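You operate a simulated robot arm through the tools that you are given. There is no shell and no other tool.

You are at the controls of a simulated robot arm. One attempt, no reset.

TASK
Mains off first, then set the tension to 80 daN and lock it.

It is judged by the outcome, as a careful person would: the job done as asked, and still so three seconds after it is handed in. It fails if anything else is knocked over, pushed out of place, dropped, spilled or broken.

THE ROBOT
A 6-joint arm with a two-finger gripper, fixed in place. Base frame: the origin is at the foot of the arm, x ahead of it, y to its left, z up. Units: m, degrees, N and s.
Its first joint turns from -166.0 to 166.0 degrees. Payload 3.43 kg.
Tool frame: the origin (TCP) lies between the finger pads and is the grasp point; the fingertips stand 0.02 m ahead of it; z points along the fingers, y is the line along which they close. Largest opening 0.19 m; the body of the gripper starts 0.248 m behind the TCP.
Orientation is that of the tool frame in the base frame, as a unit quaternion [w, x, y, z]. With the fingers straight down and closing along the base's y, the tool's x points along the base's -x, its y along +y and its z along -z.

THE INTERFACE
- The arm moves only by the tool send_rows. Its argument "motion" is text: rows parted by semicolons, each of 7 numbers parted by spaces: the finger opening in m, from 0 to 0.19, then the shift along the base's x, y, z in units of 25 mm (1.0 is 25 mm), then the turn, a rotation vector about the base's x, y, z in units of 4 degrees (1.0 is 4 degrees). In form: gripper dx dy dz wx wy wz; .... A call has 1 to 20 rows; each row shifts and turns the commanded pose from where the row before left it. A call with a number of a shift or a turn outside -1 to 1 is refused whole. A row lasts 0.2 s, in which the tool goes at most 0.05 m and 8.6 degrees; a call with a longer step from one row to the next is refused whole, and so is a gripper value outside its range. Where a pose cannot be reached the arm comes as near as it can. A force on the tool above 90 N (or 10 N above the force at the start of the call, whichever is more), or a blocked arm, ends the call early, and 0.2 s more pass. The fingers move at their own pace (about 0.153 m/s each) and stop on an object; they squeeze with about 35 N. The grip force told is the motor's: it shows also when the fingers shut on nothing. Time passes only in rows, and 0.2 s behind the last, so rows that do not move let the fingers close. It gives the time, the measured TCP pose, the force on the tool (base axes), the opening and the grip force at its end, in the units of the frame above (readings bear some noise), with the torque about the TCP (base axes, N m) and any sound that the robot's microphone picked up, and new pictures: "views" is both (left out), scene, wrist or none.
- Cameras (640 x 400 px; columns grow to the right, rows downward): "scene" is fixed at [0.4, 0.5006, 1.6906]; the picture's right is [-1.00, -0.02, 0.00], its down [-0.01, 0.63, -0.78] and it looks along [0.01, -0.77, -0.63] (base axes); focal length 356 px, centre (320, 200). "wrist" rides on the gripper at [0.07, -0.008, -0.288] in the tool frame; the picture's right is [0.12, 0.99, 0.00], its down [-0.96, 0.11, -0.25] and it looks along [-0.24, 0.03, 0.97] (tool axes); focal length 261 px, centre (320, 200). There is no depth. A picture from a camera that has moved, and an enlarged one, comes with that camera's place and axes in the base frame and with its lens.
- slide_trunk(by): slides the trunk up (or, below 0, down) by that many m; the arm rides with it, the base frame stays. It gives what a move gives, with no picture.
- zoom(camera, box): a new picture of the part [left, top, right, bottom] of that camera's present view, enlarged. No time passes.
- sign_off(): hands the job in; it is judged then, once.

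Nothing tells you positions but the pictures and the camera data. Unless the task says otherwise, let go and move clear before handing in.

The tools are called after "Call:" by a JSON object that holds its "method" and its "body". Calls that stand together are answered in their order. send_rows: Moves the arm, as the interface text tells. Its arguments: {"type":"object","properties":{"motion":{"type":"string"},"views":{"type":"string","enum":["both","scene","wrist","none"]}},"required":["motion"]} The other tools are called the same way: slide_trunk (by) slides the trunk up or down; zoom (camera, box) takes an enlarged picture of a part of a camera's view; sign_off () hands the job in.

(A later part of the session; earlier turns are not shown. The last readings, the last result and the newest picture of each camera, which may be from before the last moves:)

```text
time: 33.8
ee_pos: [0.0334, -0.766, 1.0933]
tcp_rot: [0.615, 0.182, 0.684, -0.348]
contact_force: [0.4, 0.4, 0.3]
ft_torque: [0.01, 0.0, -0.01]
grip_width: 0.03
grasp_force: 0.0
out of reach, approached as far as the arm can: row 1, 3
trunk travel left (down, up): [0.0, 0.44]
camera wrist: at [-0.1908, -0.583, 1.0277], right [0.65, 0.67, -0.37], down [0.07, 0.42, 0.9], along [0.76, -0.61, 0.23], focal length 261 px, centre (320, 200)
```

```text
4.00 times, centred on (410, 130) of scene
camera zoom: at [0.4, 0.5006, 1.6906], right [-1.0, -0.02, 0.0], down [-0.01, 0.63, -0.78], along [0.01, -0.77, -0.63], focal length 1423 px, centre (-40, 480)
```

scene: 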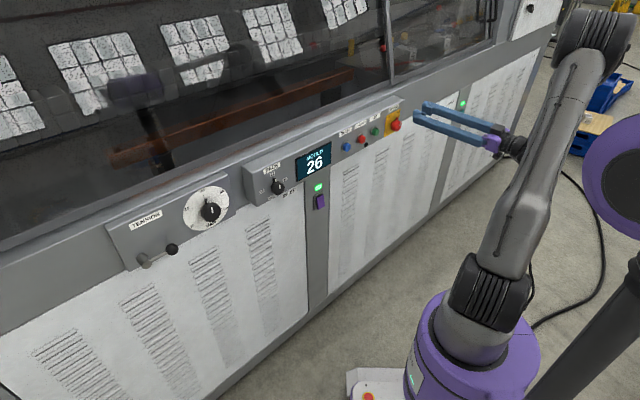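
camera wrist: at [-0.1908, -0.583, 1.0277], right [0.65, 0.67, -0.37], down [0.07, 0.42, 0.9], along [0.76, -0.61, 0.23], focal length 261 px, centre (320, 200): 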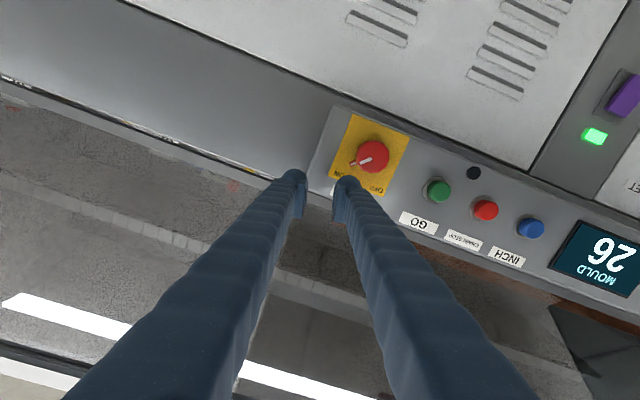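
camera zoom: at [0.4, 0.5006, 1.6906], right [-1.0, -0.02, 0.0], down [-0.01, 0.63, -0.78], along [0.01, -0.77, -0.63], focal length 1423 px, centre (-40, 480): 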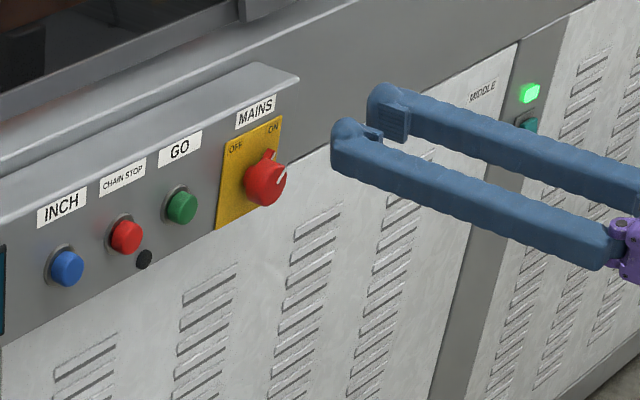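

All intact. I'll roll the gripper the free way while re-centring in front of the knob at a safe standoff.

Call:
{"method": "send_rows", "body": {"motion": "0.05 0 0 0 0.994 -0.994 0; 0.06 0 0 0 0.994 -0.994 0; 0.08 0 0 0 0.994 -0.994 0; 0.08 0 0 0 0.994 -0.994 0; 0.08 0 0 0 0.994 -0.994 0; 0.08 0 0 0 0.994 -0.994 0; 0.08 0 0 0 0.994 -0.994 0; 0.08 0 0 0 0.994 -0.994 0; 0.08 0.19 0.19 -0.316 0.994 -0.994 0; 0.08 0.19 0.19 -0.316 0.994 -0.994 0; 0.08 0.19 0.19 -0.316 0.994 -0.994 0; 0.08 0.19 0.19 -0.316 0.994 -0.994 0; 0.08 0.19 0.19 -0.316 0.994 -0.994 0; 0.08 0.19 0.19 -0.316 0.994 -0.994 0; 0.08 0.19 0.19 -0.316 0.994 -0.994 0; 0.08 0.19 0.19 -0.316 0.994 -0.994 0; 0.08 0 0 0 0.994 -0.994 0; 0.08 0 0 0 0.994 -0.994 0; 0.08 0 0 0 0.994 -0.994 0; 0.08 0 0 0 0.994 -0.994 0", "views": "both"}}

```text
time: 38.0
ee_pos: [0.0713, -0.726, 1.0297]
tcp_rot: [0.636, 0.669, 0.225, 0.313]
contact_force: [0.0, 0.1, -0.4]
ft_torque: [0.02, -0.03, -0.01]
grip_width: 0.0797
grasp_force: 0.1
trunk travel left (down, up): [0.0, 0.44]
camera wrist: at [-0.0812, -0.4715, 1.0286], right [-0.01, -0.01, 1.0], down [-0.86, -0.51, -0.02], along [0.51, -0.86, 0.0], focal length 261 px, centre (320, 200)
```

scene: 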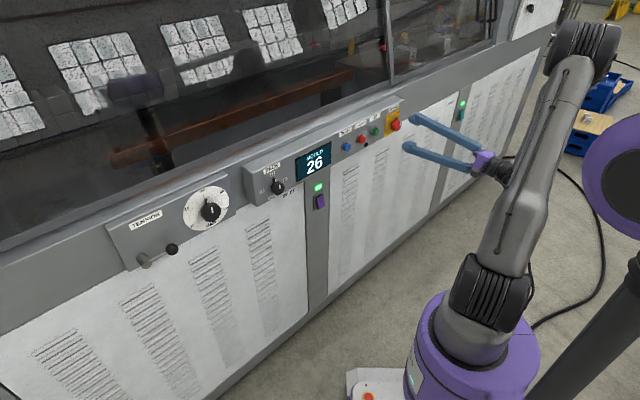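
wrist: 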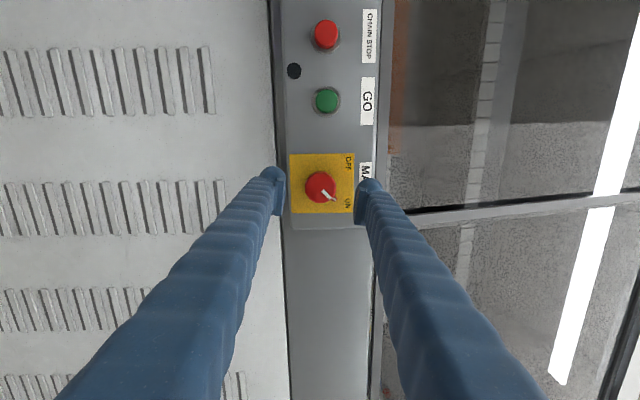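

That worked fine. Continuing the roll to the flipped orientation.

Call:
{"method": "send_rows", "body": {"motion": "0.08 0 0 0 1 -1 0; 0.08 0 0 0 1 -1 0; 0.08 0 0 0 1 -1 0; 0.08 0 0 0 1 -1 0; 0.08 0 0 0 1 -1 0; 0.08 0 0 0 1 -1 0; 0.08 0 0 0 1 -1 0; 0.08 0 0 0 1 -1 0; 0.08 0 0 0 1 -1 0; 0.08 0 0 0 1 -1 0; 0.08 0 0 0 1 -1 0; 0.08 0 0 0 1 -1 0; 0.08 0 0 0 1 -1 0; 0.08 0 0 0 1 -1 0; 0.08 0 0 0 1 -1 0; 0.08 0 0 0 1 -1 0; 0.08 0 0 0 1 -1 0; 0.08 0 0 0 1 -1 0", "views": "wrist"}}

Call:
{"method": "send_rows", "body": {"motion": "0.08 0 0 0 1 -1 0; 0.08 0 0 0 1 -1 0; 0.08 0 0 0 1 -1 0; 0.08 0 0 0 1 -1 0; 0.08 0 0 0 0.5 -0.5 0; 0.08 0 0 0 0 0 0", "views": "both"}}

```text
time: 41.8
ee_pos: [0.0714, -0.7253, 1.0292]
tcp_rot: [0.156, 0.599, -0.379, 0.688]
contact_force: [-0.3, 0.9, -0.2]
ft_torque: [-0.01, -0.01, 0.01]
grip_width: 0.0802
grasp_force: 0.1
trunk travel left (down, up): [0.0, 0.44]
camera wrist: at [-0.1425, -0.5325, 1.0991], right [-0.69, -0.69, -0.22], down [-0.03, 0.33, -0.94], along [0.72, -0.65, -0.25], focal length 261 px, centre (320, 200)
```

wrist: 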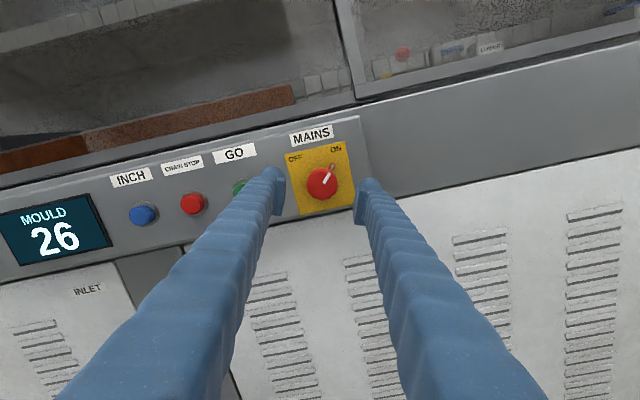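

```text
time: 43.2
ee_pos: [0.073, -0.7233, 1.0291]
tcp_rot: [0.001, 0.502, -0.501, 0.705]
contact_force: [-0.4, 0.3, -0.1]
ft_torque: [-0.02, -0.01, 0.02]
grip_width: 0.0798
grasp_force: 0.1
trunk travel left (down, up): [0.0, 0.44]
camera wrist: at [-0.1622, -0.5529, 1.0862], right [-0.56, -0.55, -0.62], down [0.24, 0.6, -0.76], along [0.79, -0.58, -0.2], focal length 261 px, centre (320, 200)
```

scene: 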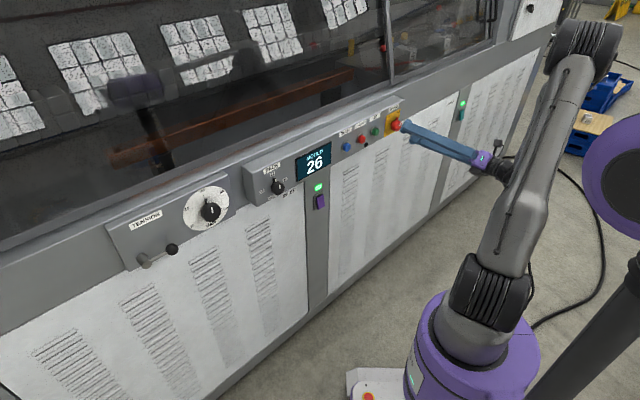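
wrist: 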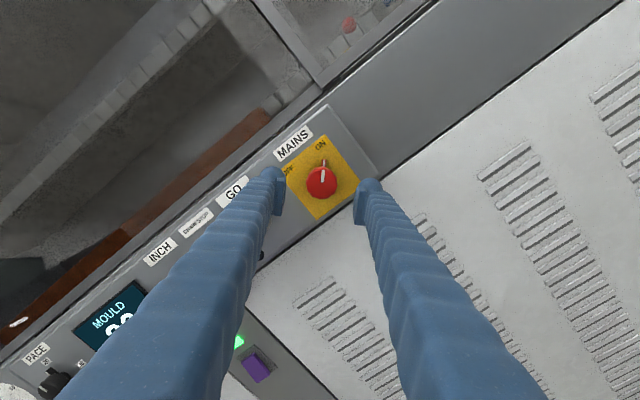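

Flipped, with the finger axis again across the pointer. I'll move in to the same grip position that centred well before.

Call:
{"method": "send_rows", "body": {"motion": "0.08 0.4 -0.462 0.005 0 0 0; 0.08 0.4 -0.462 0.005 0 0 0; 0.08 0.4 -0.462 0.005 0 0 0; 0.08 0.4 -0.462 0.005 0 0 0; 0.08 0 0 0 0 0 0", "views": "both"}}

Call:
{"method": "zoom", "body": {"camera": "wrist", "box": [248, 130, 392, 220]}}

```text
time: 44.4
ee_pos: [0.1148, -0.769, 1.03]
tcp_rot: [0.0, 0.501, -0.502, 0.705]
contact_force: [-0.3, 0.8, 0.0]
ft_torque: [-0.02, 0.01, -0.02]
grip_width: 0.0801
grasp_force: 0.1
trunk travel left (down, up): [0.0, 0.44]
camera wrist: at [-0.1211, -0.5975, 1.0866], right [-0.56, -0.55, -0.62], down [0.24, 0.6, -0.76], along [0.79, -0.58, -0.2], focal length 261 px, centre (320, 200)
```

scene: 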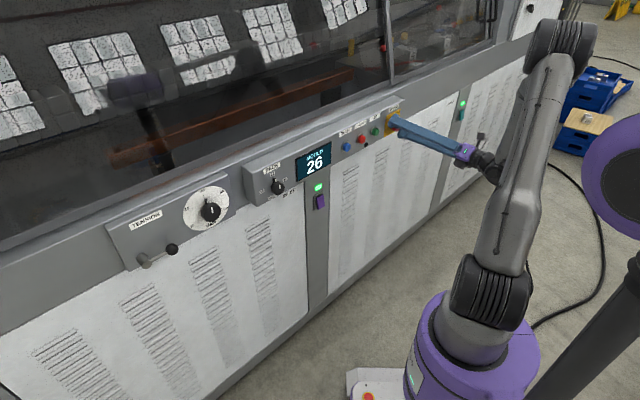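
wrist: 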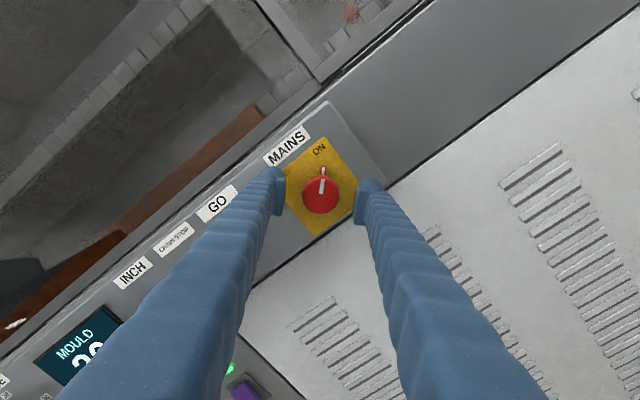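

```text
4.44 times, centred on (320, 175) of wrist
camera zoom: at [-0.1211, -0.5975, 1.0866], right [-0.56, -0.55, -0.62], down [0.24, 0.6, -0.76], along [0.79, -0.58, -0.2], focal length 1158 px, centre (320, 311)
```

zoom: 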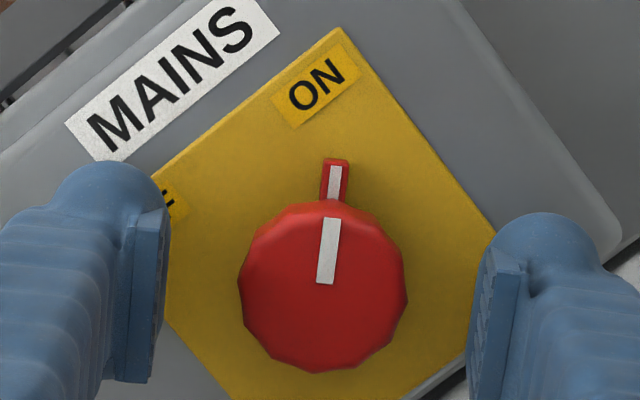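

Centred within about a millimetre. Closing on the cap.

Call:
{"method": "send_rows", "body": {"motion": "0.05 0 0 0 0 0 0; 0.02 0 0 0 0 0 0; 0.02 0 0 0 0 0 0; 0.02 0 0 0 0 0 0", "views": "none"}}

Call:
{"method": "send_rows", "body": {"motion": "0.02 0 0 0 -0.7 0.7 0; 0.02 0 0 0 -0.7 0.7 0; 0.02 0 0 0 -0.7 0.7 0; 0.02 0 0 0 -0.7 0.7 0; 0.02 0 0 0 -0.7 0.7 0; 0.02 0 0 0 -0.7 0.7 0; 0.02 0 0 0 -0.7 0.7 0; 0.02 0 0 0 -0.7 0.7 0", "views": "both"}}

```text
time: 45.4
ee_pos: [0.1129, -0.7679, 1.029]
tcp_rot: [0.001, 0.501, -0.502, 0.705]
contact_force: [-1.2, -3.6, -2.5]
ft_torque: [-0.02, -0.01, -0.05]
grip_width: 0.0406
grasp_force: 45.2
trunk travel left (down, up): [0.0, 0.44]
```

```text
time: 47.2
ee_pos: [0.1133, -0.7705, 1.0291]
tcp_rot: [0.194, 0.62, -0.345, 0.678]
contact_force: [-4.9, 18.3, -15.7]
ft_torque: [0.29, 0.26, 0.18]
grip_width: 0.0405
grasp_force: 44.9
trunk travel left (down, up): [0.0, 0.44]
camera wrist: at [-0.096, -0.5723, 1.1004], right [-0.71, -0.7, -0.11], down [-0.1, 0.25, -0.96], along [0.7, -0.67, -0.25], focal length 261 px, centre (320, 200)
```

scene: 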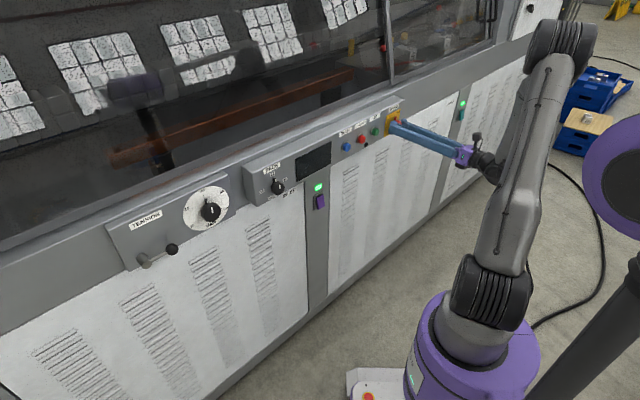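
wrist: 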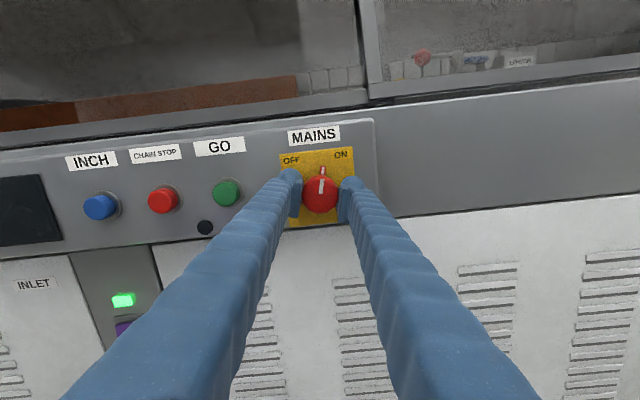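

The knob is turning with the gripper and the display is dark. I'll continue the turn.

Call:
{"method": "send_rows", "body": {"motion": "0.02 0 0 0 -0.7 0.7 0; 0.02 0 0 0 -0.7 0.7 0; 0.02 0 0 0 -0.7 0.7 0; 0.02 0 0 0 -0.7 0.7 0; 0.02 0 0 0 -0.7 0.7 0; 0.02 0 0 0 -0.7 0.7 0; 0.02 0 0 0 -0.7 0.7 0; 0.02 0 0 0 -0.7 0.7 0", "views": "both"}}

Call:
{"method": "zoom", "body": {"camera": "wrist", "box": [248, 130, 392, 220]}}

```text
time: 49.0
ee_pos: [0.1125, -0.7701, 1.0283]
tcp_rot: [0.374, 0.689, -0.164, 0.599]
contact_force: [-6.3, 9.3, -14.8]
ft_torque: [0.19, 0.23, 0.02]
grip_width: 0.041
grasp_force: 45.0
trunk travel left (down, up): [0.0, 0.44]
camera wrist: at [-0.0687, -0.5451, 1.0934], right [-0.64, -0.64, 0.43], down [-0.47, -0.11, -0.87], along [0.61, -0.76, -0.23], focal length 261 px, centre (320, 200)
```

scene: 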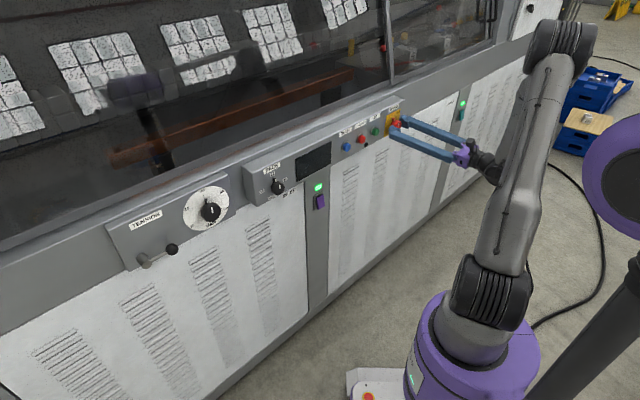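
wrist: 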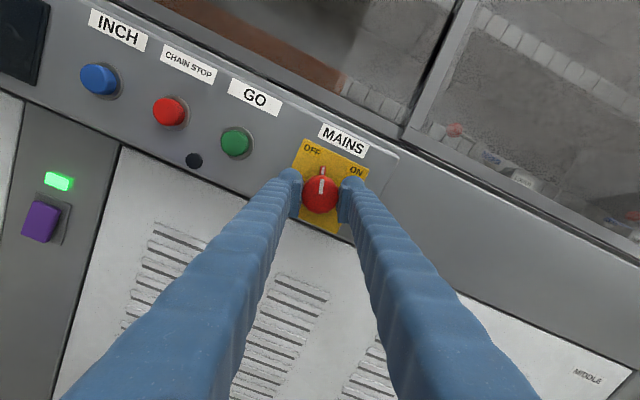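

```text
4.44 times, centred on (320, 175) of wrist
camera zoom: at [-0.0687, -0.5451, 1.0934], right [-0.64, -0.64, 0.43], down [-0.47, -0.11, -0.87], along [0.61, -0.76, -0.23], focal length 1158 px, centre (320, 311)
```

zoom: 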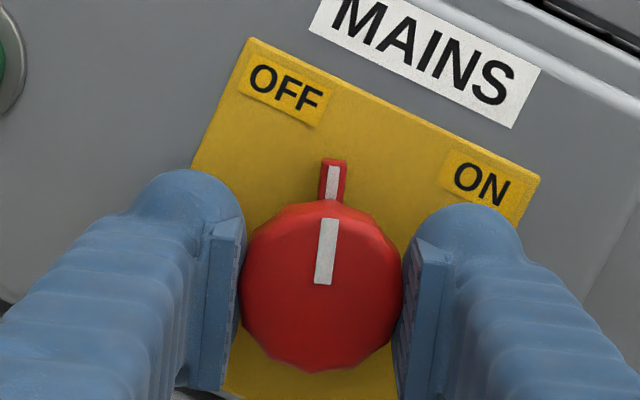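

About two thirds through, well past the middle. Finishing the quarter-turn to OFF.

Call:
{"method": "send_rows", "body": {"motion": "0.02 0 0 0 -0.7 0.7 0; 0.02 0 0 0 -0.7 0.7 0; 0.02 0 0 0 -0.7 0.7 0; 0.02 0 0 0 -0.7 0.7 0; 0.02 0 0 0 -0.7 0.7 0; 0.02 0 0 0 -0.7 0.7 0; 0.02 0 0 0 -0.6 0.6 0; 0.02 0 0 0 0 0 0", "views": "both"}}

Call:
{"method": "zoom", "body": {"camera": "wrist", "box": [248, 130, 392, 220]}}

```text
time: 50.8
ee_pos: [0.1124, -0.7708, 1.0301]
tcp_rot: [0.504, 0.707, 0.003, 0.496]
contact_force: [-13.0, 24.4, -17.9]
ft_torque: [0.34, -0.01, 0.14]
grip_width: 0.0407
grasp_force: 44.9
trunk travel left (down, up): [0.0, 0.44]
camera wrist: at [-0.0509, -0.5273, 1.0719], right [-0.43, -0.43, 0.79], down [-0.72, -0.36, -0.59], along [0.54, -0.83, -0.15], focal length 261 px, centre (320, 200)
```

scene: 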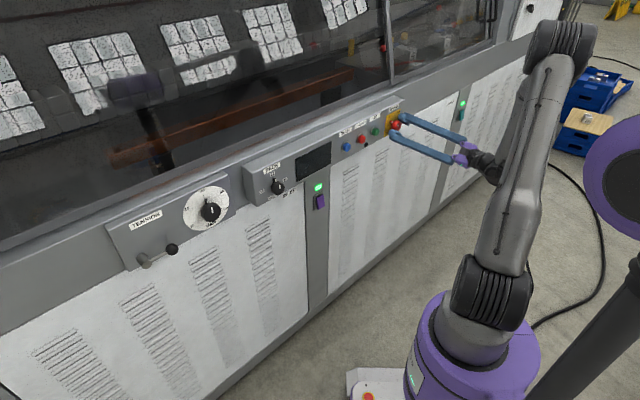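
wrist: 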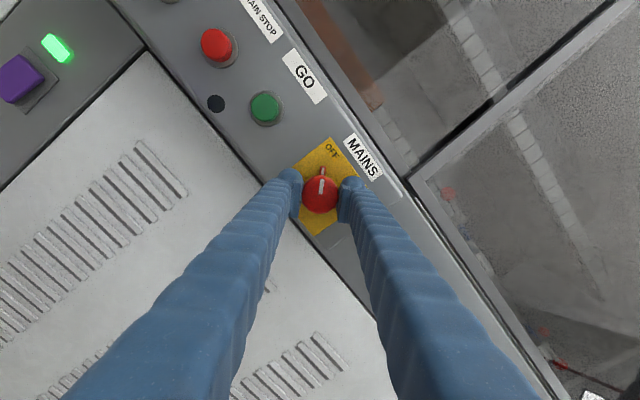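

```text
4.44 times, centred on (320, 175) of wrist
camera zoom: at [-0.0509, -0.5273, 1.0719], right [-0.43, -0.43, 0.79], down [-0.72, -0.36, -0.59], along [0.54, -0.83, -0.15], focal length 1158 px, centre (320, 311)
```

zoom: 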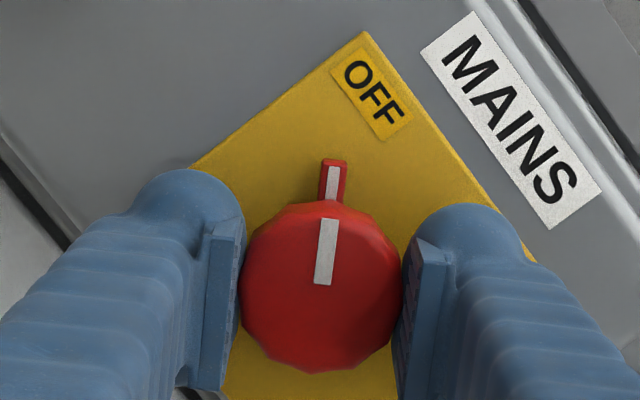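

Pointer is now at OFF and the display is dark. I'll release and back straight out, then check that it stays.

Call:
{"method": "send_rows", "body": {"motion": "0.06 0 0 0 0 0 0; 0.08 0 0 0 0 0 0; 0.08 -0.5 0.5 0 0 0 0; 0.08 -0.7 0.7 0 0 0 0; 0.08 -0.7 0.7 0 0 0 0; 0.08 -0.7 0.7 0 0 0 0; 0.08 0 0 0 0 0 0", "views": "both"}}

Call:
{"method": "zoom", "body": {"camera": "wrist", "box": [240, 120, 400, 220]}}

Call:
{"method": "zoom", "body": {"camera": "scene", "box": [280, 95, 440, 195]}}

```text
time: 52.4
ee_pos: [0.0496, -0.7073, 1.0296]
tcp_rot: [0.505, 0.707, 0.002, 0.495]
contact_force: [-0.4, 0.5, 0.2]
ft_torque: [-0.04, 0.01, 0.0]
grip_width: 0.0799
grasp_force: 0.1
trunk travel left (down, up): [0.0, 0.44]
camera wrist: at [-0.1137, -0.4639, 1.0722], right [-0.43, -0.43, 0.79], down [-0.72, -0.36, -0.59], along [0.54, -0.83, -0.15], focal length 261 px, centre (320, 200)
```

scene: 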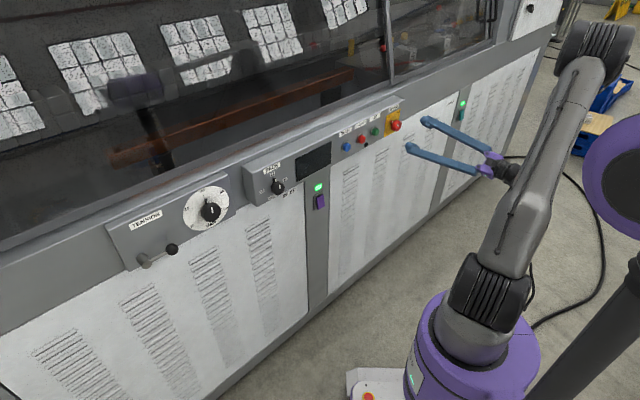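
wrist: 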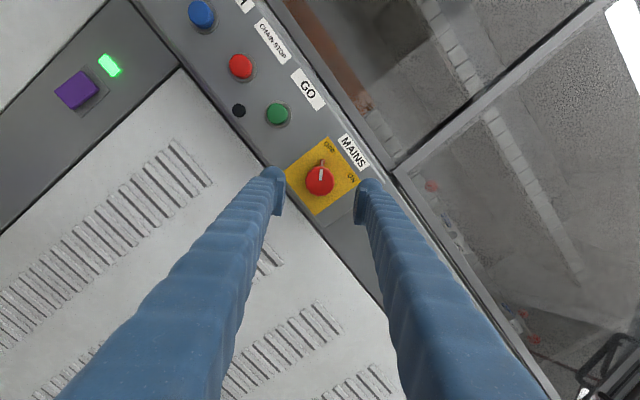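

```text
4.00 times, centred on (320, 170) of wrist
camera zoom: at [-0.1137, -0.4639, 1.0722], right [-0.43, -0.43, 0.79], down [-0.72, -0.36, -0.59], along [0.54, -0.83, -0.15], focal length 1043 px, centre (320, 320)
```

zoom: 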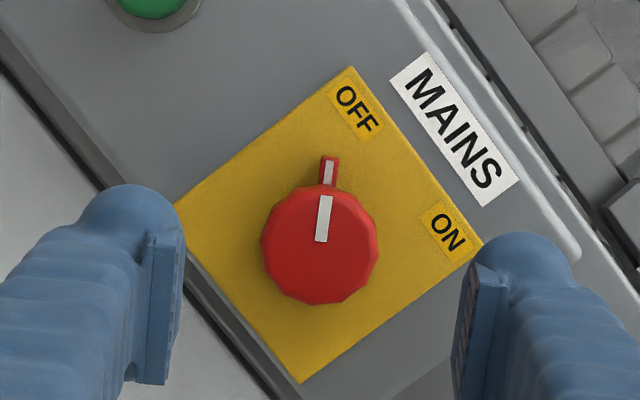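

```text
4.00 times, centred on (360, 145) of scene
camera zoom: at [0.4, 0.5006, 1.6906], right [-1.0, -0.02, 0.0], down [-0.01, 0.63, -0.78], along [0.01, -0.77, -0.63], focal length 1423 px, centre (160, 420)
```

zoom: 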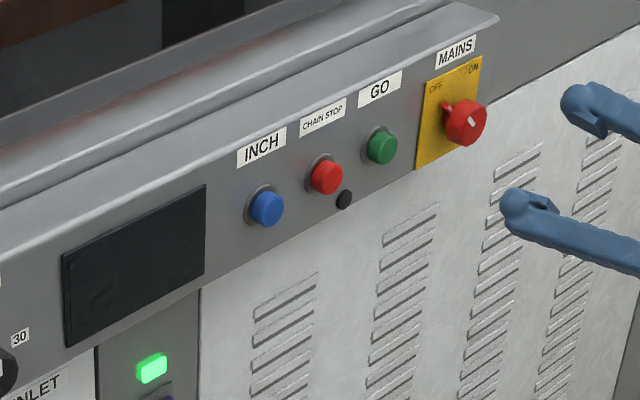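

MAINS is at OFF and stays there, with the display dark. Next I'll rise, swing the tool back down, and travel back along the panel to the tension dial.

Call:
{"method": "send_rows", "body": {"motion": "0.08 -0.3 0.3 1 0 0 0; 0.08 -0.3 0.3 1 0 0 0; 0.08 -0.3 0.3 1 0 0 0; 0.08 -0.3 0.3 1 0 0 0; 0.08 -0.3 0.3 1 0 0 0; 0.08 -0.3 0.3 1 0 0 0; 0.08 0 0 0 0.98 0.98 0; 0.08 0 0 0 0.98 0.98 0; 0.08 0 0 0 0.98 0.98 0; 0.08 0 0 0 0.98 0.98 0; 0.08 0 0 0 0.98 0.98 0; 0.08 0 0 0 0.98 0.98 0; 0.08 0 0 0 0.98 0.98 0; 0.08 0 0 0 0.98 0.98 0", "views": "both"}}

```text
time: 55.4
ee_pos: [0.002, -0.6612, 1.1803]
tcp_rot: [0.279, 0.922, 0.003, 0.27]
contact_force: [-0.4, -0.7, 1.4]
ft_torque: [-0.02, -0.01, -0.02]
grip_width: 0.0799
grasp_force: 0.1
trunk travel left (down, up): [0.0, 0.44]
camera wrist: at [-0.0812, -0.4969, 1.4109], right [-0.04, -0.82, 0.57], down [-0.96, -0.12, -0.25], along [0.27, -0.56, -0.78], focal length 261 px, centre (320, 200)
```

scene: 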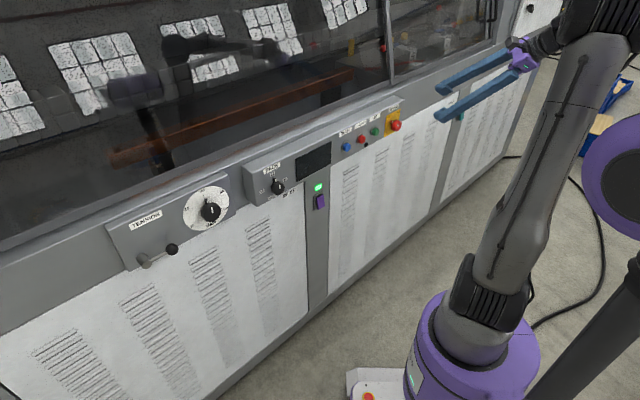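
wrist: 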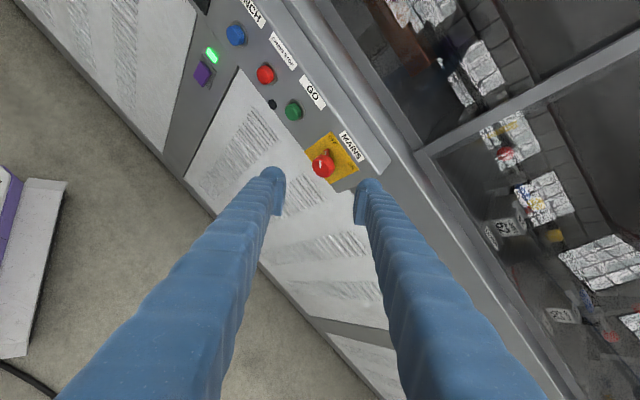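

All in reach. I'll finish pointing down, then travel along the panel while unrolling.

Call:
{"method": "send_rows", "body": {"motion": "0.08 0 0 0 0.98 0.98 0; 0.08 0 0 0 0.98 0.98 0; 0.08 0 0 0 0.98 0.98 0; 0.08 0 0 0 0.98 0.98 0; 0.08 0 0 0 0.98 0.98 0; 0.08 0 0 0 0.98 0.98 0; 0.08 0 0 0 0.98 0.98 0; 0.08 0 0 0 0.98 0.98 0; 0.08 1 1 0 0 0 0; 0.08 1 1 0 0 0 1; 0.08 1 1 0 0 0 1; 0.08 1 1 0 0 0 1; 0.08 1 1 0 0 0 1; 0.08 1 1 0 0 0 1; 0.08 1 1 0 0 0 1; 0.08 1 1 0 0 0 1; 0.08 1 1 0 0 0 1; 0.08 1 1 0 0 0 1", "views": "both"}}

```text
time: 59.2
ee_pos: [0.2548, -0.4103, 1.1811]
tcp_rot: [0.007, 0.949, 0.314, 0.009]
contact_force: [0.6, 0.4, -0.5]
ft_torque: [0.03, 0.02, 0.04]
grip_width: 0.0799
grasp_force: 0.0
trunk travel left (down, up): [0.0, 0.44]
camera wrist: at [0.2995, -0.3605, 1.4698], right [0.69, -0.72, 0.02], down [-0.71, -0.67, 0.24], along [-0.16, -0.18, -0.97], focal length 261 px, centre (320, 200)
```

scene: 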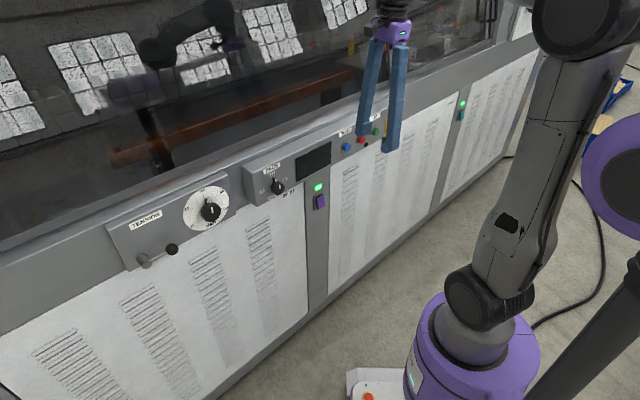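
wrist: 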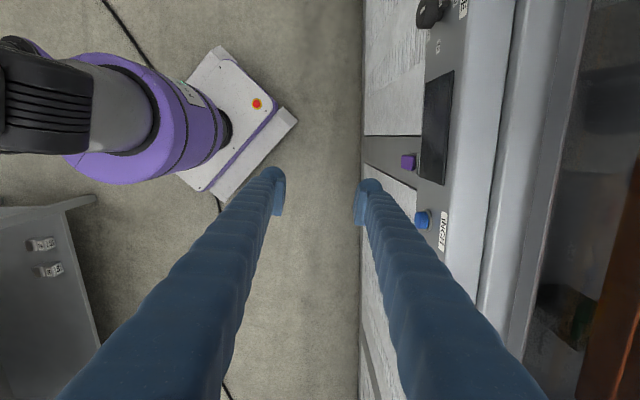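

Travelling on to the tension side, unrolling as I go.

Call:
{"method": "send_rows", "body": {"motion": "0.08 1 1 0 0 0 1; 0.08 1 1 0 0 0 1; 0.08 1 1 0 0 0 1; 0.08 1 1 0 0 0 1; 0.08 1 1 0 0 0 1; 0.08 1 1 0 0 0 1; 0.08 1 1 0 0 0 1; 0.08 1 1 0 0 0 1; 0.08 1 1 0 0 0 1; 0.08 1 1 0 0 0 1; 0.08 1 1 0 0 0 1; 0.08 1 1 0 0 0 1; 0.08 0.7 0.7 0 0 0 1; 0.08 -0.2 0.2 0 0 0 1; 0.08 -0.2 0.2 0 0 0 1; 0.08 -0.2 0.2 0 0 0 1; 0.08 -0.2 0.2 0 0 0 1; 0.08 0 0 0 0 0 1; 0.08 0 0 0 0 0 1; 0.08 0 0 0 0 0 1", "views": "both"}}

```text
time: 63.4
ee_pos: [0.5509, -0.0746, 1.1794]
tcp_rot: [0.0, 0.524, 0.851, 0.013]
contact_force: [-0.4, 0.0, 0.4]
ft_torque: [0.01, -0.02, 0.0]
grip_width: 0.0799
grasp_force: 0.0
trunk travel left (down, up): [0.0, 0.44]
camera wrist: at [0.507, -0.0208, 1.4675], right [0.83, 0.55, 0.02], down [0.53, -0.81, 0.24], along [0.15, -0.19, -0.97], focal length 261 px, centre (320, 200)
```

scene: 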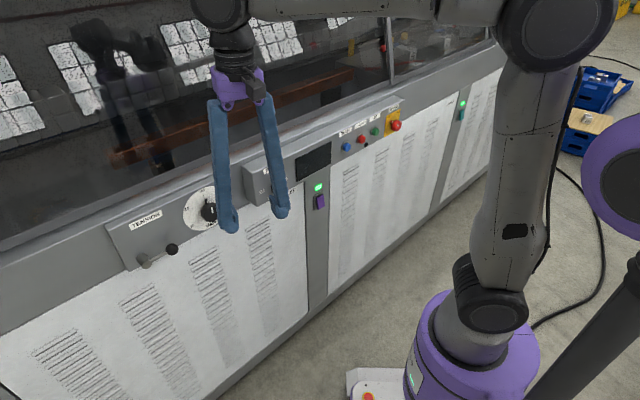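
wrist: 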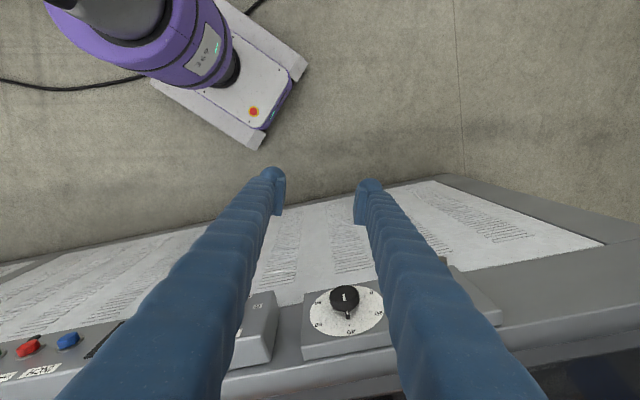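

Now aligning the yaw and pitching the tool up toward the tension dial.

Call:
{"method": "send_rows", "body": {"motion": "0.08 0 0 0 0 0 0.92; 0.08 0 0 0 0 0 0.92; 0.08 0 0 0 0 0 0.92; 0.08 0 0 0 0 0 0.92; 0.08 0 0 0 0 0 0.92; 0.08 0 0 0 -0.98 -0.98 0; 0.08 0 0 0 -0.98 -0.98 0; 0.08 0 0 0 -0.98 -0.98 0; 0.08 0 0 0 -0.98 -0.98 0; 0.08 0 0 0 -0.98 -0.98 0; 0.08 0 0 0 -0.98 -0.98 0; 0.08 0 0 0 -0.98 -0.98 0; 0.08 0 0 0 -0.98 -0.98 0; 0.08 0 0 0 -0.98 -0.98 0; 0.08 0 0 0 -0.98 -0.98 0; 0.08 0 0 0 -0.98 -0.98 0; 0.08 0 0 0 -0.98 -0.98 0", "views": "both"}}

```text
time: 67.0
ee_pos: [0.5502, -0.0744, 1.1794]
tcp_rot: [0.506, 0.316, 0.777, -0.2]
contact_force: [-1.1, 0.4, 0.6]
ft_torque: [0.04, 0.02, 0.03]
grip_width: 0.0799
grasp_force: 0.0
trunk travel left (down, up): [0.0, 0.44]
camera wrist: at [0.3335, 0.1209, 1.2324], right [0.65, 0.75, -0.1], down [0.19, -0.04, 0.98], along [0.73, -0.66, -0.17], focal length 261 px, centre (320, 200)
```

scene: 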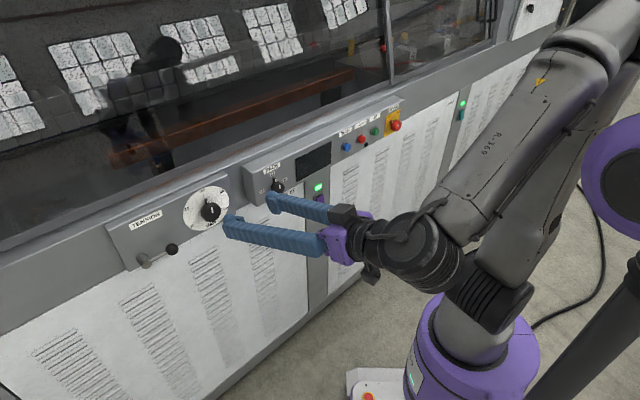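
wrist: 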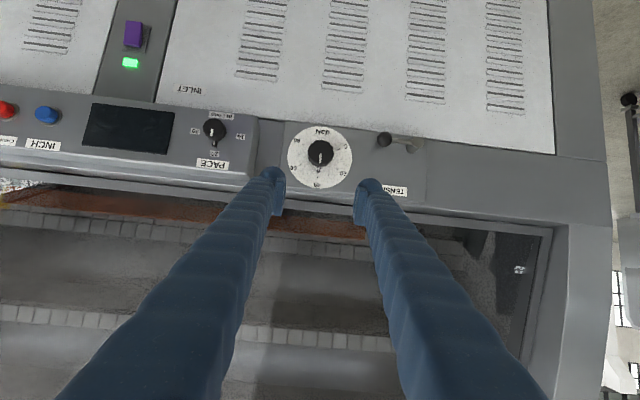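

Good view of the whole tension panel. I'll finish levelling the tool and lower to the dial's height.

Call:
{"method": "send_rows", "body": {"motion": "0.08 0 0 -0.9 -0.86 -0.86 -0.06; 0.08 0 0 -0.9 -0.86 -0.86 -0.06; 0.08 0 0 -0.9 -0.86 -0.86 -0.06; 0.08 0 0 -0.9 -0.86 -0.86 -0.06; 0.08 0 0 -0.9 -0.83 -0.83 -0.05; 0.08 0 0 0 0 0 0", "views": "both"}}

Call:
{"method": "zoom", "body": {"camera": "wrist", "box": [240, 110, 480, 260]}}

```text
time: 68.4
ee_pos: [0.6056, -0.0263, 1.0952]
tcp_rot: [0.652, 0.273, 0.654, -0.27]
contact_force: [1.4, -1.3, -0.2]
ft_torque: [-0.06, -0.06, -0.07]
grip_width: 0.08
grasp_force: 0.0
out of reach, approached as far as the arm can: row 2, 3, 4, 5
trunk travel left (down, up): [0.0, 0.44]
camera wrist: at [0.3962, 0.1718, 1.0247], right [0.71, 0.7, -0.12], down [-0.09, 0.25, 0.96], along [0.7, -0.67, 0.24], focal length 261 px, centre (320, 200)
```

scene: 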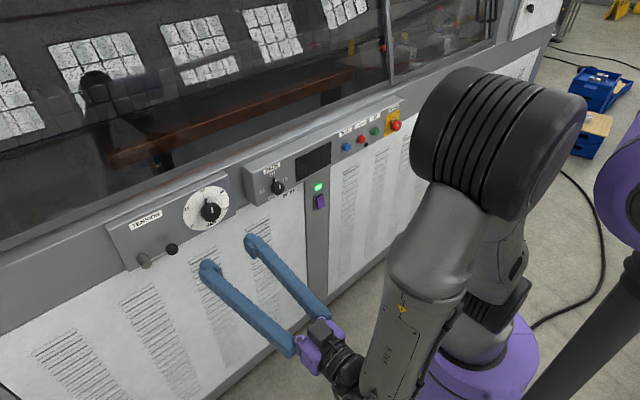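
wrist: 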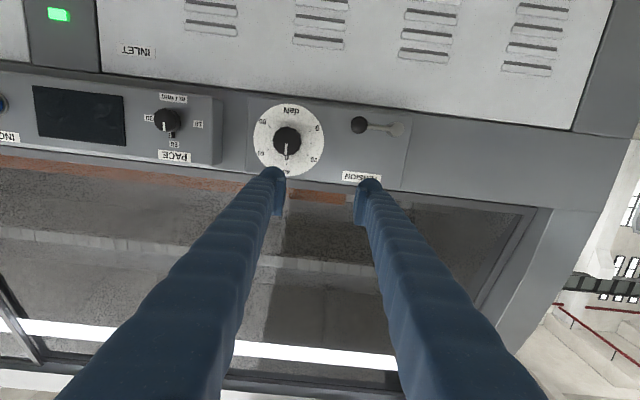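

```text
2.67 times, centred on (360, 185) of wrist
camera zoom: at [0.3962, 0.1718, 1.0247], right [0.71, 0.7, -0.12], down [-0.09, 0.25, 0.96], along [0.7, -0.67, 0.24], focal length 695 px, centre (213, 240)
```

zoom: 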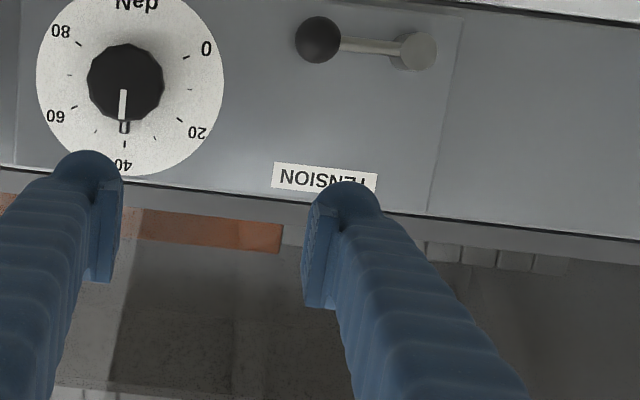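

The dial reads as 3° per daN (0 at -120°, 40 at top, 80 at +120°), with the pointer now near 40, so it needs about 120° clockwise. Again the arm was too folded at this standoff; moving closer to the panel should fix it.

Call:
{"method": "send_rows", "body": {"motion": "0.08 0.778 -0.778 0 0 0 0; 0.08 0.778 -0.778 0 0 0 0; 0.08 0.778 -0.778 0 0 0 0; 0.08 0.778 -0.778 0 0 0 0; 0.08 -0.52 -0.52 -0.54 0 0 0; 0.08 -0.52 -0.52 -0.54 0 0 0; 0.08 -0.52 -0.52 -0.54 0 0 0; 0.08 -0.52 -0.52 -0.54 0 0 0; 0.08 0 0 0 0 0 0", "views": "both"}}

Call:
{"method": "zoom", "body": {"camera": "wrist", "box": [240, 110, 480, 260]}}

```text
time: 70.4
ee_pos: [0.6728, -0.1231, 1.0948]
tcp_rot: [0.651, 0.272, 0.655, -0.272]
contact_force: [0.5, 0.7, -0.1]
ft_torque: [-0.01, -0.01, -0.03]
grip_width: 0.0799
grasp_force: 0.0
out of reach, approached as far as the arm can: row 5, 6, 7, 8
trunk travel left (down, up): [0.0, 0.44]
camera wrist: at [0.4621, 0.0752, 1.0261], right [0.7, 0.7, -0.12], down [-0.09, 0.25, 0.96], along [0.71, -0.67, 0.24], focal length 261 px, centre (320, 200)
```

scene: 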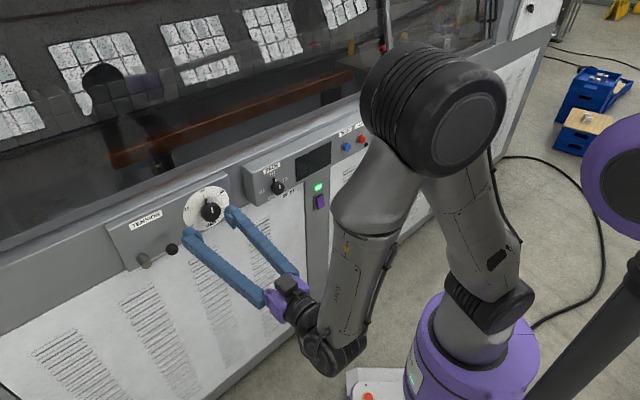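
wrist: 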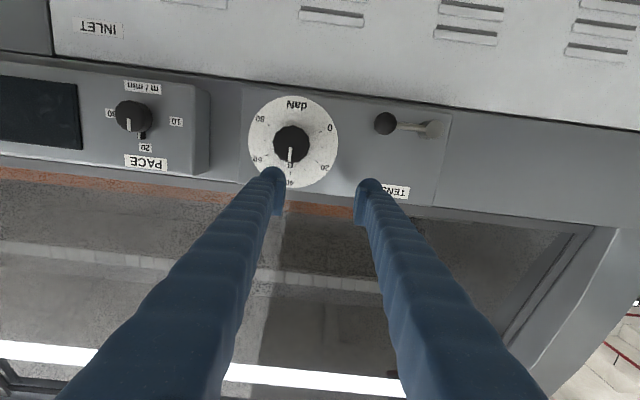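

```text
2.67 times, centred on (360, 185) of wrist
camera zoom: at [0.4621, 0.0752, 1.0261], right [0.7, 0.7, -0.12], down [-0.09, 0.25, 0.96], along [0.71, -0.67, 0.24], focal length 695 px, centre (213, 240)
```

zoom: 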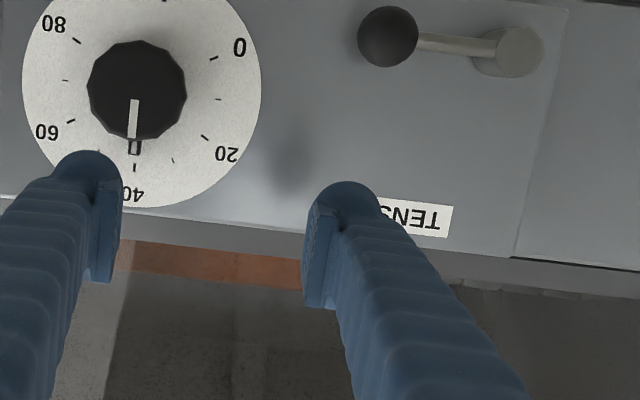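

Raising the reach was blocked because the arm is folded nearly flat here (the dial is close to the base). With the shoulder well above the dial the arm unfolds, so I'll move out a little, raise the trunk fully, and come down to the dial from there.

Call:
{"method": "send_rows", "body": {"motion": "0.08 0.4 0.85 0 0 0 0; 0.08 0.4 0.85 0 0 0 0; 0.08 0.4 0.85 0 0 0 0; 0.08 0.4 0.85 0 0 0 0; 0.08 0.4 0.85 0 0 0 0", "views": "none"}}

Call:
{"method": "slide_trunk", "body": {"by": 0.4}}

Call:
{"method": "zoom", "body": {"camera": "scene", "box": [0, 0, 640, 400]}}

```text
time: 71.6
ee_pos: [0.7227, -0.0167, 1.0955]
tcp_rot: [0.654, 0.271, 0.653, -0.269]
contact_force: [-0.3, 0.3, -0.7]
ft_torque: [-0.01, 0.02, 0.07]
grip_width: 0.0799
grasp_force: 0.2
trunk travel left (down, up): [0.0, 0.44]
```

```text
time: 75.4
ee_pos: [0.7219, -0.0159, 1.4953]
tcp_rot: [0.654, 0.272, 0.653, -0.268]
contact_force: [0.7, 0.8, 0.0]
ft_torque: [0.01, 0.01, -0.01]
grip_width: 0.08
grasp_force: 0.0
trunk travel left (down, up): [-0.4, 0.04]
```

```text
1.00 times, centred on (320, 200) of scene (not enlarged: the box is as wide or as high as the picture)
camera zoom: at [0.4, 0.5006, 1.6906], right [-1.0, -0.02, 0.0], down [-0.01, 0.63, -0.78], along [0.01, -0.77, -0.63], focal length 356 px, centre (320, 200)
```

zoom: 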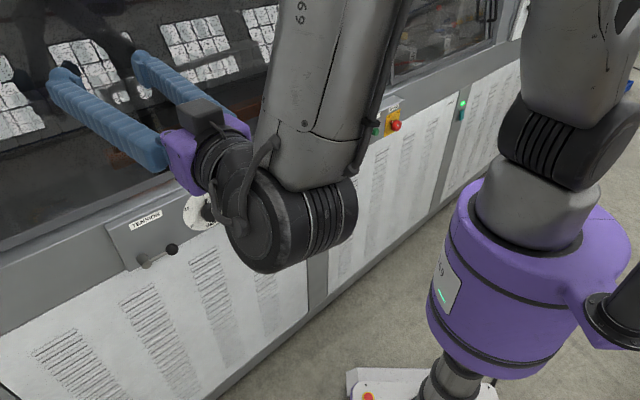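

Now lowering in front of the panel, well clear of the lever.

Call:
{"method": "send_rows", "body": {"motion": "0.08 0 0 -1 0 0 0; 0.08 0 0 -1 0 0 0; 0.08 0 0 -1 0 0 0; 0.08 0 0 -1 0 0 0; 0.08 0 0 -1 0 0 0; 0.08 0 0 -1 0 0 0; 0.08 0 0 -1 0 0 0; 0.08 0 0 -1 0 0 0; 0.08 0 0 -1 0 0 0; 0.08 0 0 -1 0 0 0", "views": "both"}}

```text
time: 77.6
ee_pos: [0.7923, 0.0384, 1.3178]
tcp_rot: [0.65, 0.272, 0.655, -0.273]
contact_force: [0.1, -0.1, -0.4]
ft_torque: [-0.01, 0.0, -0.06]
grip_width: 0.0798
grasp_force: 0.1
out of reach, approached as far as the arm can: row 4, 5, 6, 7, 8, 9, 10
trunk travel left (down, up): [-0.4, 0.04]
camera wrist: at [0.5828, 0.2356, 1.2482], right [0.7, 0.7, -0.12], down [-0.09, 0.26, 0.96], along [0.7, -0.67, 0.24], focal length 261 px, centre (320, 200)
```

scene: 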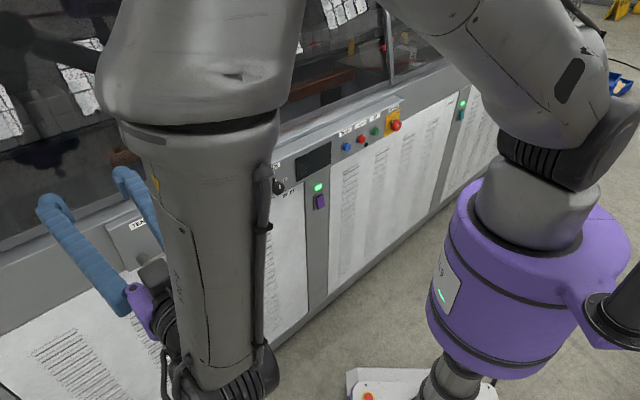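
wrist: 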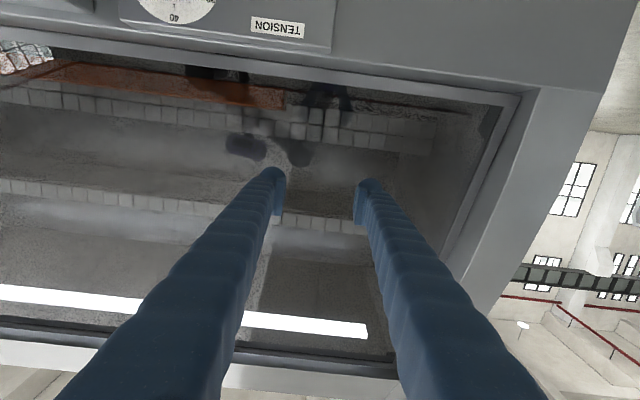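

The solver holds orientation at the cost of position, and the same wrist-joint limit seems to lie near this roll. Rolling the gripper the free way should release it, so I'll roll 45° and then lower.

Call:
{"method": "send_rows", "body": {"motion": "0.08 0 0 0 1 -1 0; 0.08 0 0 0 1 -1 0; 0.08 0 0 0 1 -1 0; 0.08 0 0 0 1 -1 0; 0.08 0 0 0 1 -1 0; 0.08 0 0 0 1 -1 0; 0.08 0 0 0 1 -1 0; 0.08 0 0 0 1 -1 0; 0.08 -0.3 -0.3 -1 0 0 0; 0.08 -0.3 -0.3 -1 0 0 0; 0.08 -0.3 -0.3 -1 0 0 0; 0.08 -0.3 -0.3 -1 0 0 0", "views": "both"}}

```text
time: 80.2
ee_pos: [1.0336, 0.2137, 1.4585]
tcp_rot: [0.705, 0.503, 0.5, -0.005]
contact_force: [0.5, -0.7, 0.4]
ft_torque: [0.0, -0.01, -0.06]
grip_width: 0.0802
grasp_force: 0.0
out of reach, approached as far as the arm can: row 1, 2, 3, 4, 5, 6, 7, 8, 9, 10, 11, 12
trunk travel left (down, up): [-0.4, 0.04]
camera wrist: at [0.862, 0.4504, 1.4038], right [0.57, 0.55, 0.61], down [-0.6, -0.24, 0.77], along [0.57, -0.8, 0.19], focal length 261 px, centre (320, 200)
```

scene: 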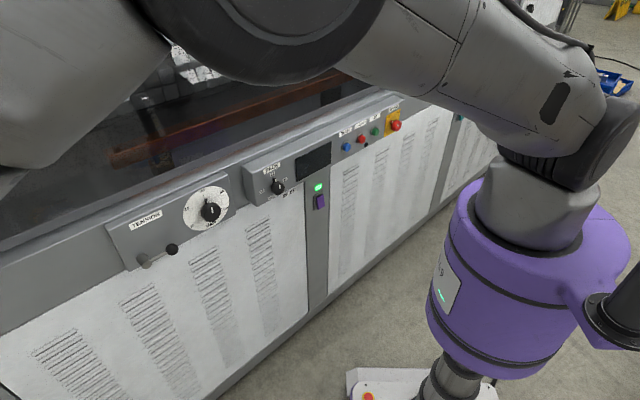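
wrist: 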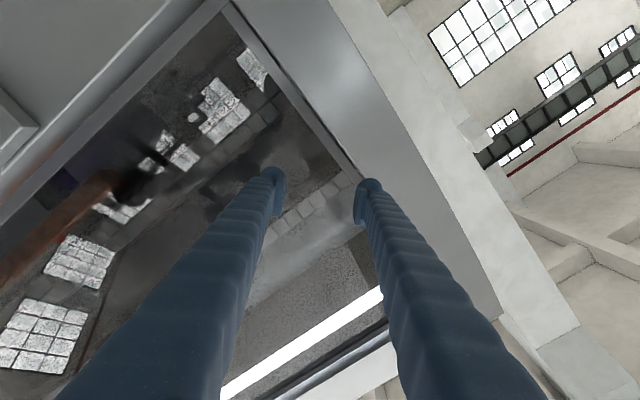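

That direction made it worse, so on this side the limit lies the other way round. I'll roll the opposite way and come back toward the dial, staying clear of the panel.

Call:
{"method": "send_rows", "body": {"motion": "0.08 0 0 0 -1 1 0; 0.08 0 0 0 -1 1 0; 0.08 0 0 0 -1 1 0; 0.08 0 0 0 -1 1 0; 0.08 0 0 0 -1 1 0; 0.08 0 0 0 -1 1 0; 0.08 -0.93 -0.61 0 -1 1 0; 0.08 -0.93 -0.61 0 -1 1 0; 0.08 -0.93 -0.61 0 -1 1 0; 0.08 -0.93 -0.61 0 -1 1 0; 0.08 -0.93 -0.61 0 -1 1 0; 0.08 -0.93 -0.61 0 -1 1 0; 0.08 -0.93 -0.61 0 -1 1 0; 0.08 -0.93 -0.61 0 -1 1 0; 0.08 -0.93 -0.61 0 -1 1 0; 0.08 -0.93 -0.61 0 -1 1 0; 0.08 -0.93 -0.61 0 -1 1 0; 0.08 -0.93 -0.61 0 -1 1 0; 0.08 -0.93 -0.61 0 -1 1 0; 0.08 -0.93 -0.61 0 -1 1 0", "views": "both"}}

```text
time: 84.4
ee_pos: [0.7067, 0.0002, 1.46]
tcp_rot: [0.392, -0.138, 0.693, -0.589]
contact_force: [-0.6, -0.7, -0.1]
ft_torque: [0.04, 0.06, 0.03]
grip_width: 0.0801
grasp_force: 0.0
trunk travel left (down, up): [-0.4, 0.04]
camera wrist: at [0.4543, 0.1542, 1.4403], right [0.19, 0.19, -0.96], down [0.48, 0.84, 0.26], along [0.85, -0.52, 0.07], focal length 261 px, centre (320, 200)
```

scene: 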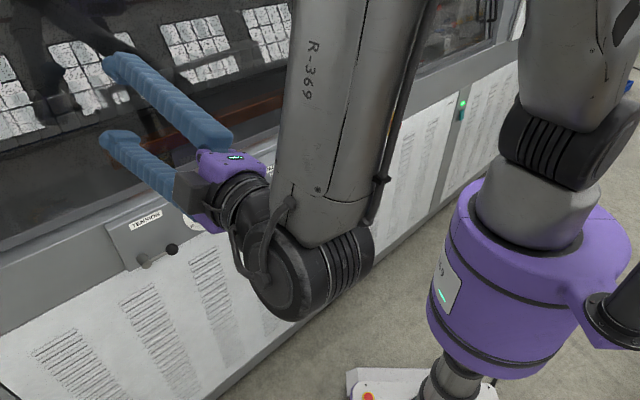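
wrist: 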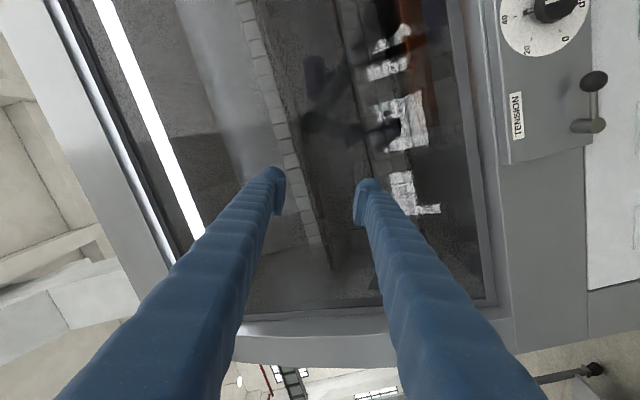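

Every row was in reach this time. I'll continue rolling to +150° and come down at the same time.

Call:
{"method": "send_rows", "body": {"motion": "0.08 0 0 -0.8 -0.97 0.97 0; 0.08 0 0 -0.8 -0.97 0.97 0; 0.08 0 0 -0.8 -0.97 0.97 0; 0.08 0 0 -0.8 -0.97 0.97 0; 0.08 0 0 -0.8 -0.97 0.97 0; 0.08 0 0 -0.8 -0.97 0.97 0; 0.08 0 0 -0.8 -0.97 0.97 0; 0.08 0 0 -0.8 -0.97 0.97 0; 0.08 0 0 -0.8 -0.97 0.97 0; 0.08 0 0 -0.8 -0.97 0.97 0; 0.08 0 0 -0.8 -0.97 0.97 0; 0.08 0 0 -0.8 -0.97 0.97 0; 0.08 0 0 -0.8 -0.97 0.97 0; 0.08 0 0 -0.8 -0.97 0.97 0; 0.08 0 0 -0.8 -0.97 0.97 0", "views": "both"}}

```text
time: 87.6
ee_pos: [0.7086, -0.0002, 1.1585]
tcp_rot: [0.092, 0.561, -0.431, 0.701]
contact_force: [-0.2, -0.4, -0.5]
ft_torque: [-0.06, 0.01, 0.02]
grip_width: 0.08
grasp_force: 0.0
trunk travel left (down, up): [-0.4, 0.04]
camera wrist: at [0.485, 0.1821, 1.2237], right [-0.65, -0.65, -0.39], down [0.09, 0.44, -0.89], along [0.75, -0.62, -0.23], focal length 261 px, centre (320, 200)
```

scene: 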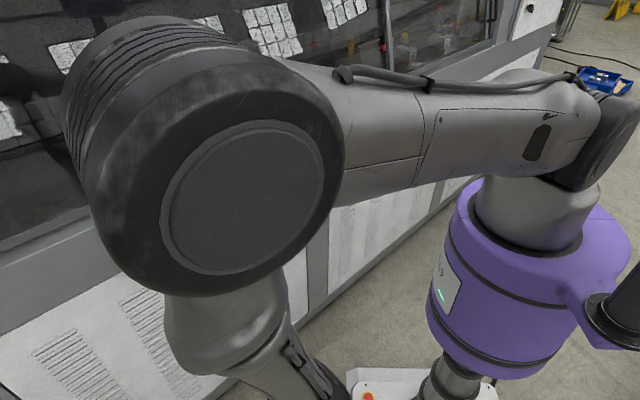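
wrist: 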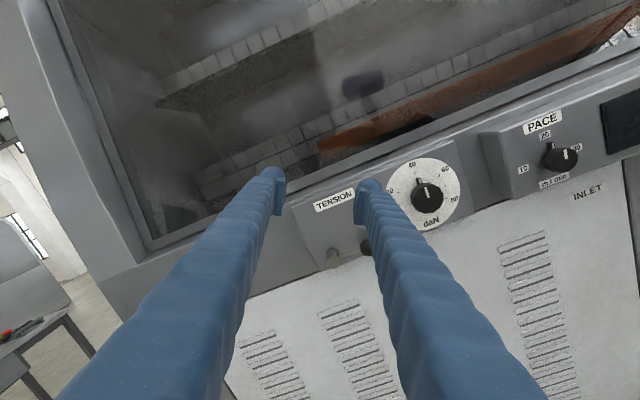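

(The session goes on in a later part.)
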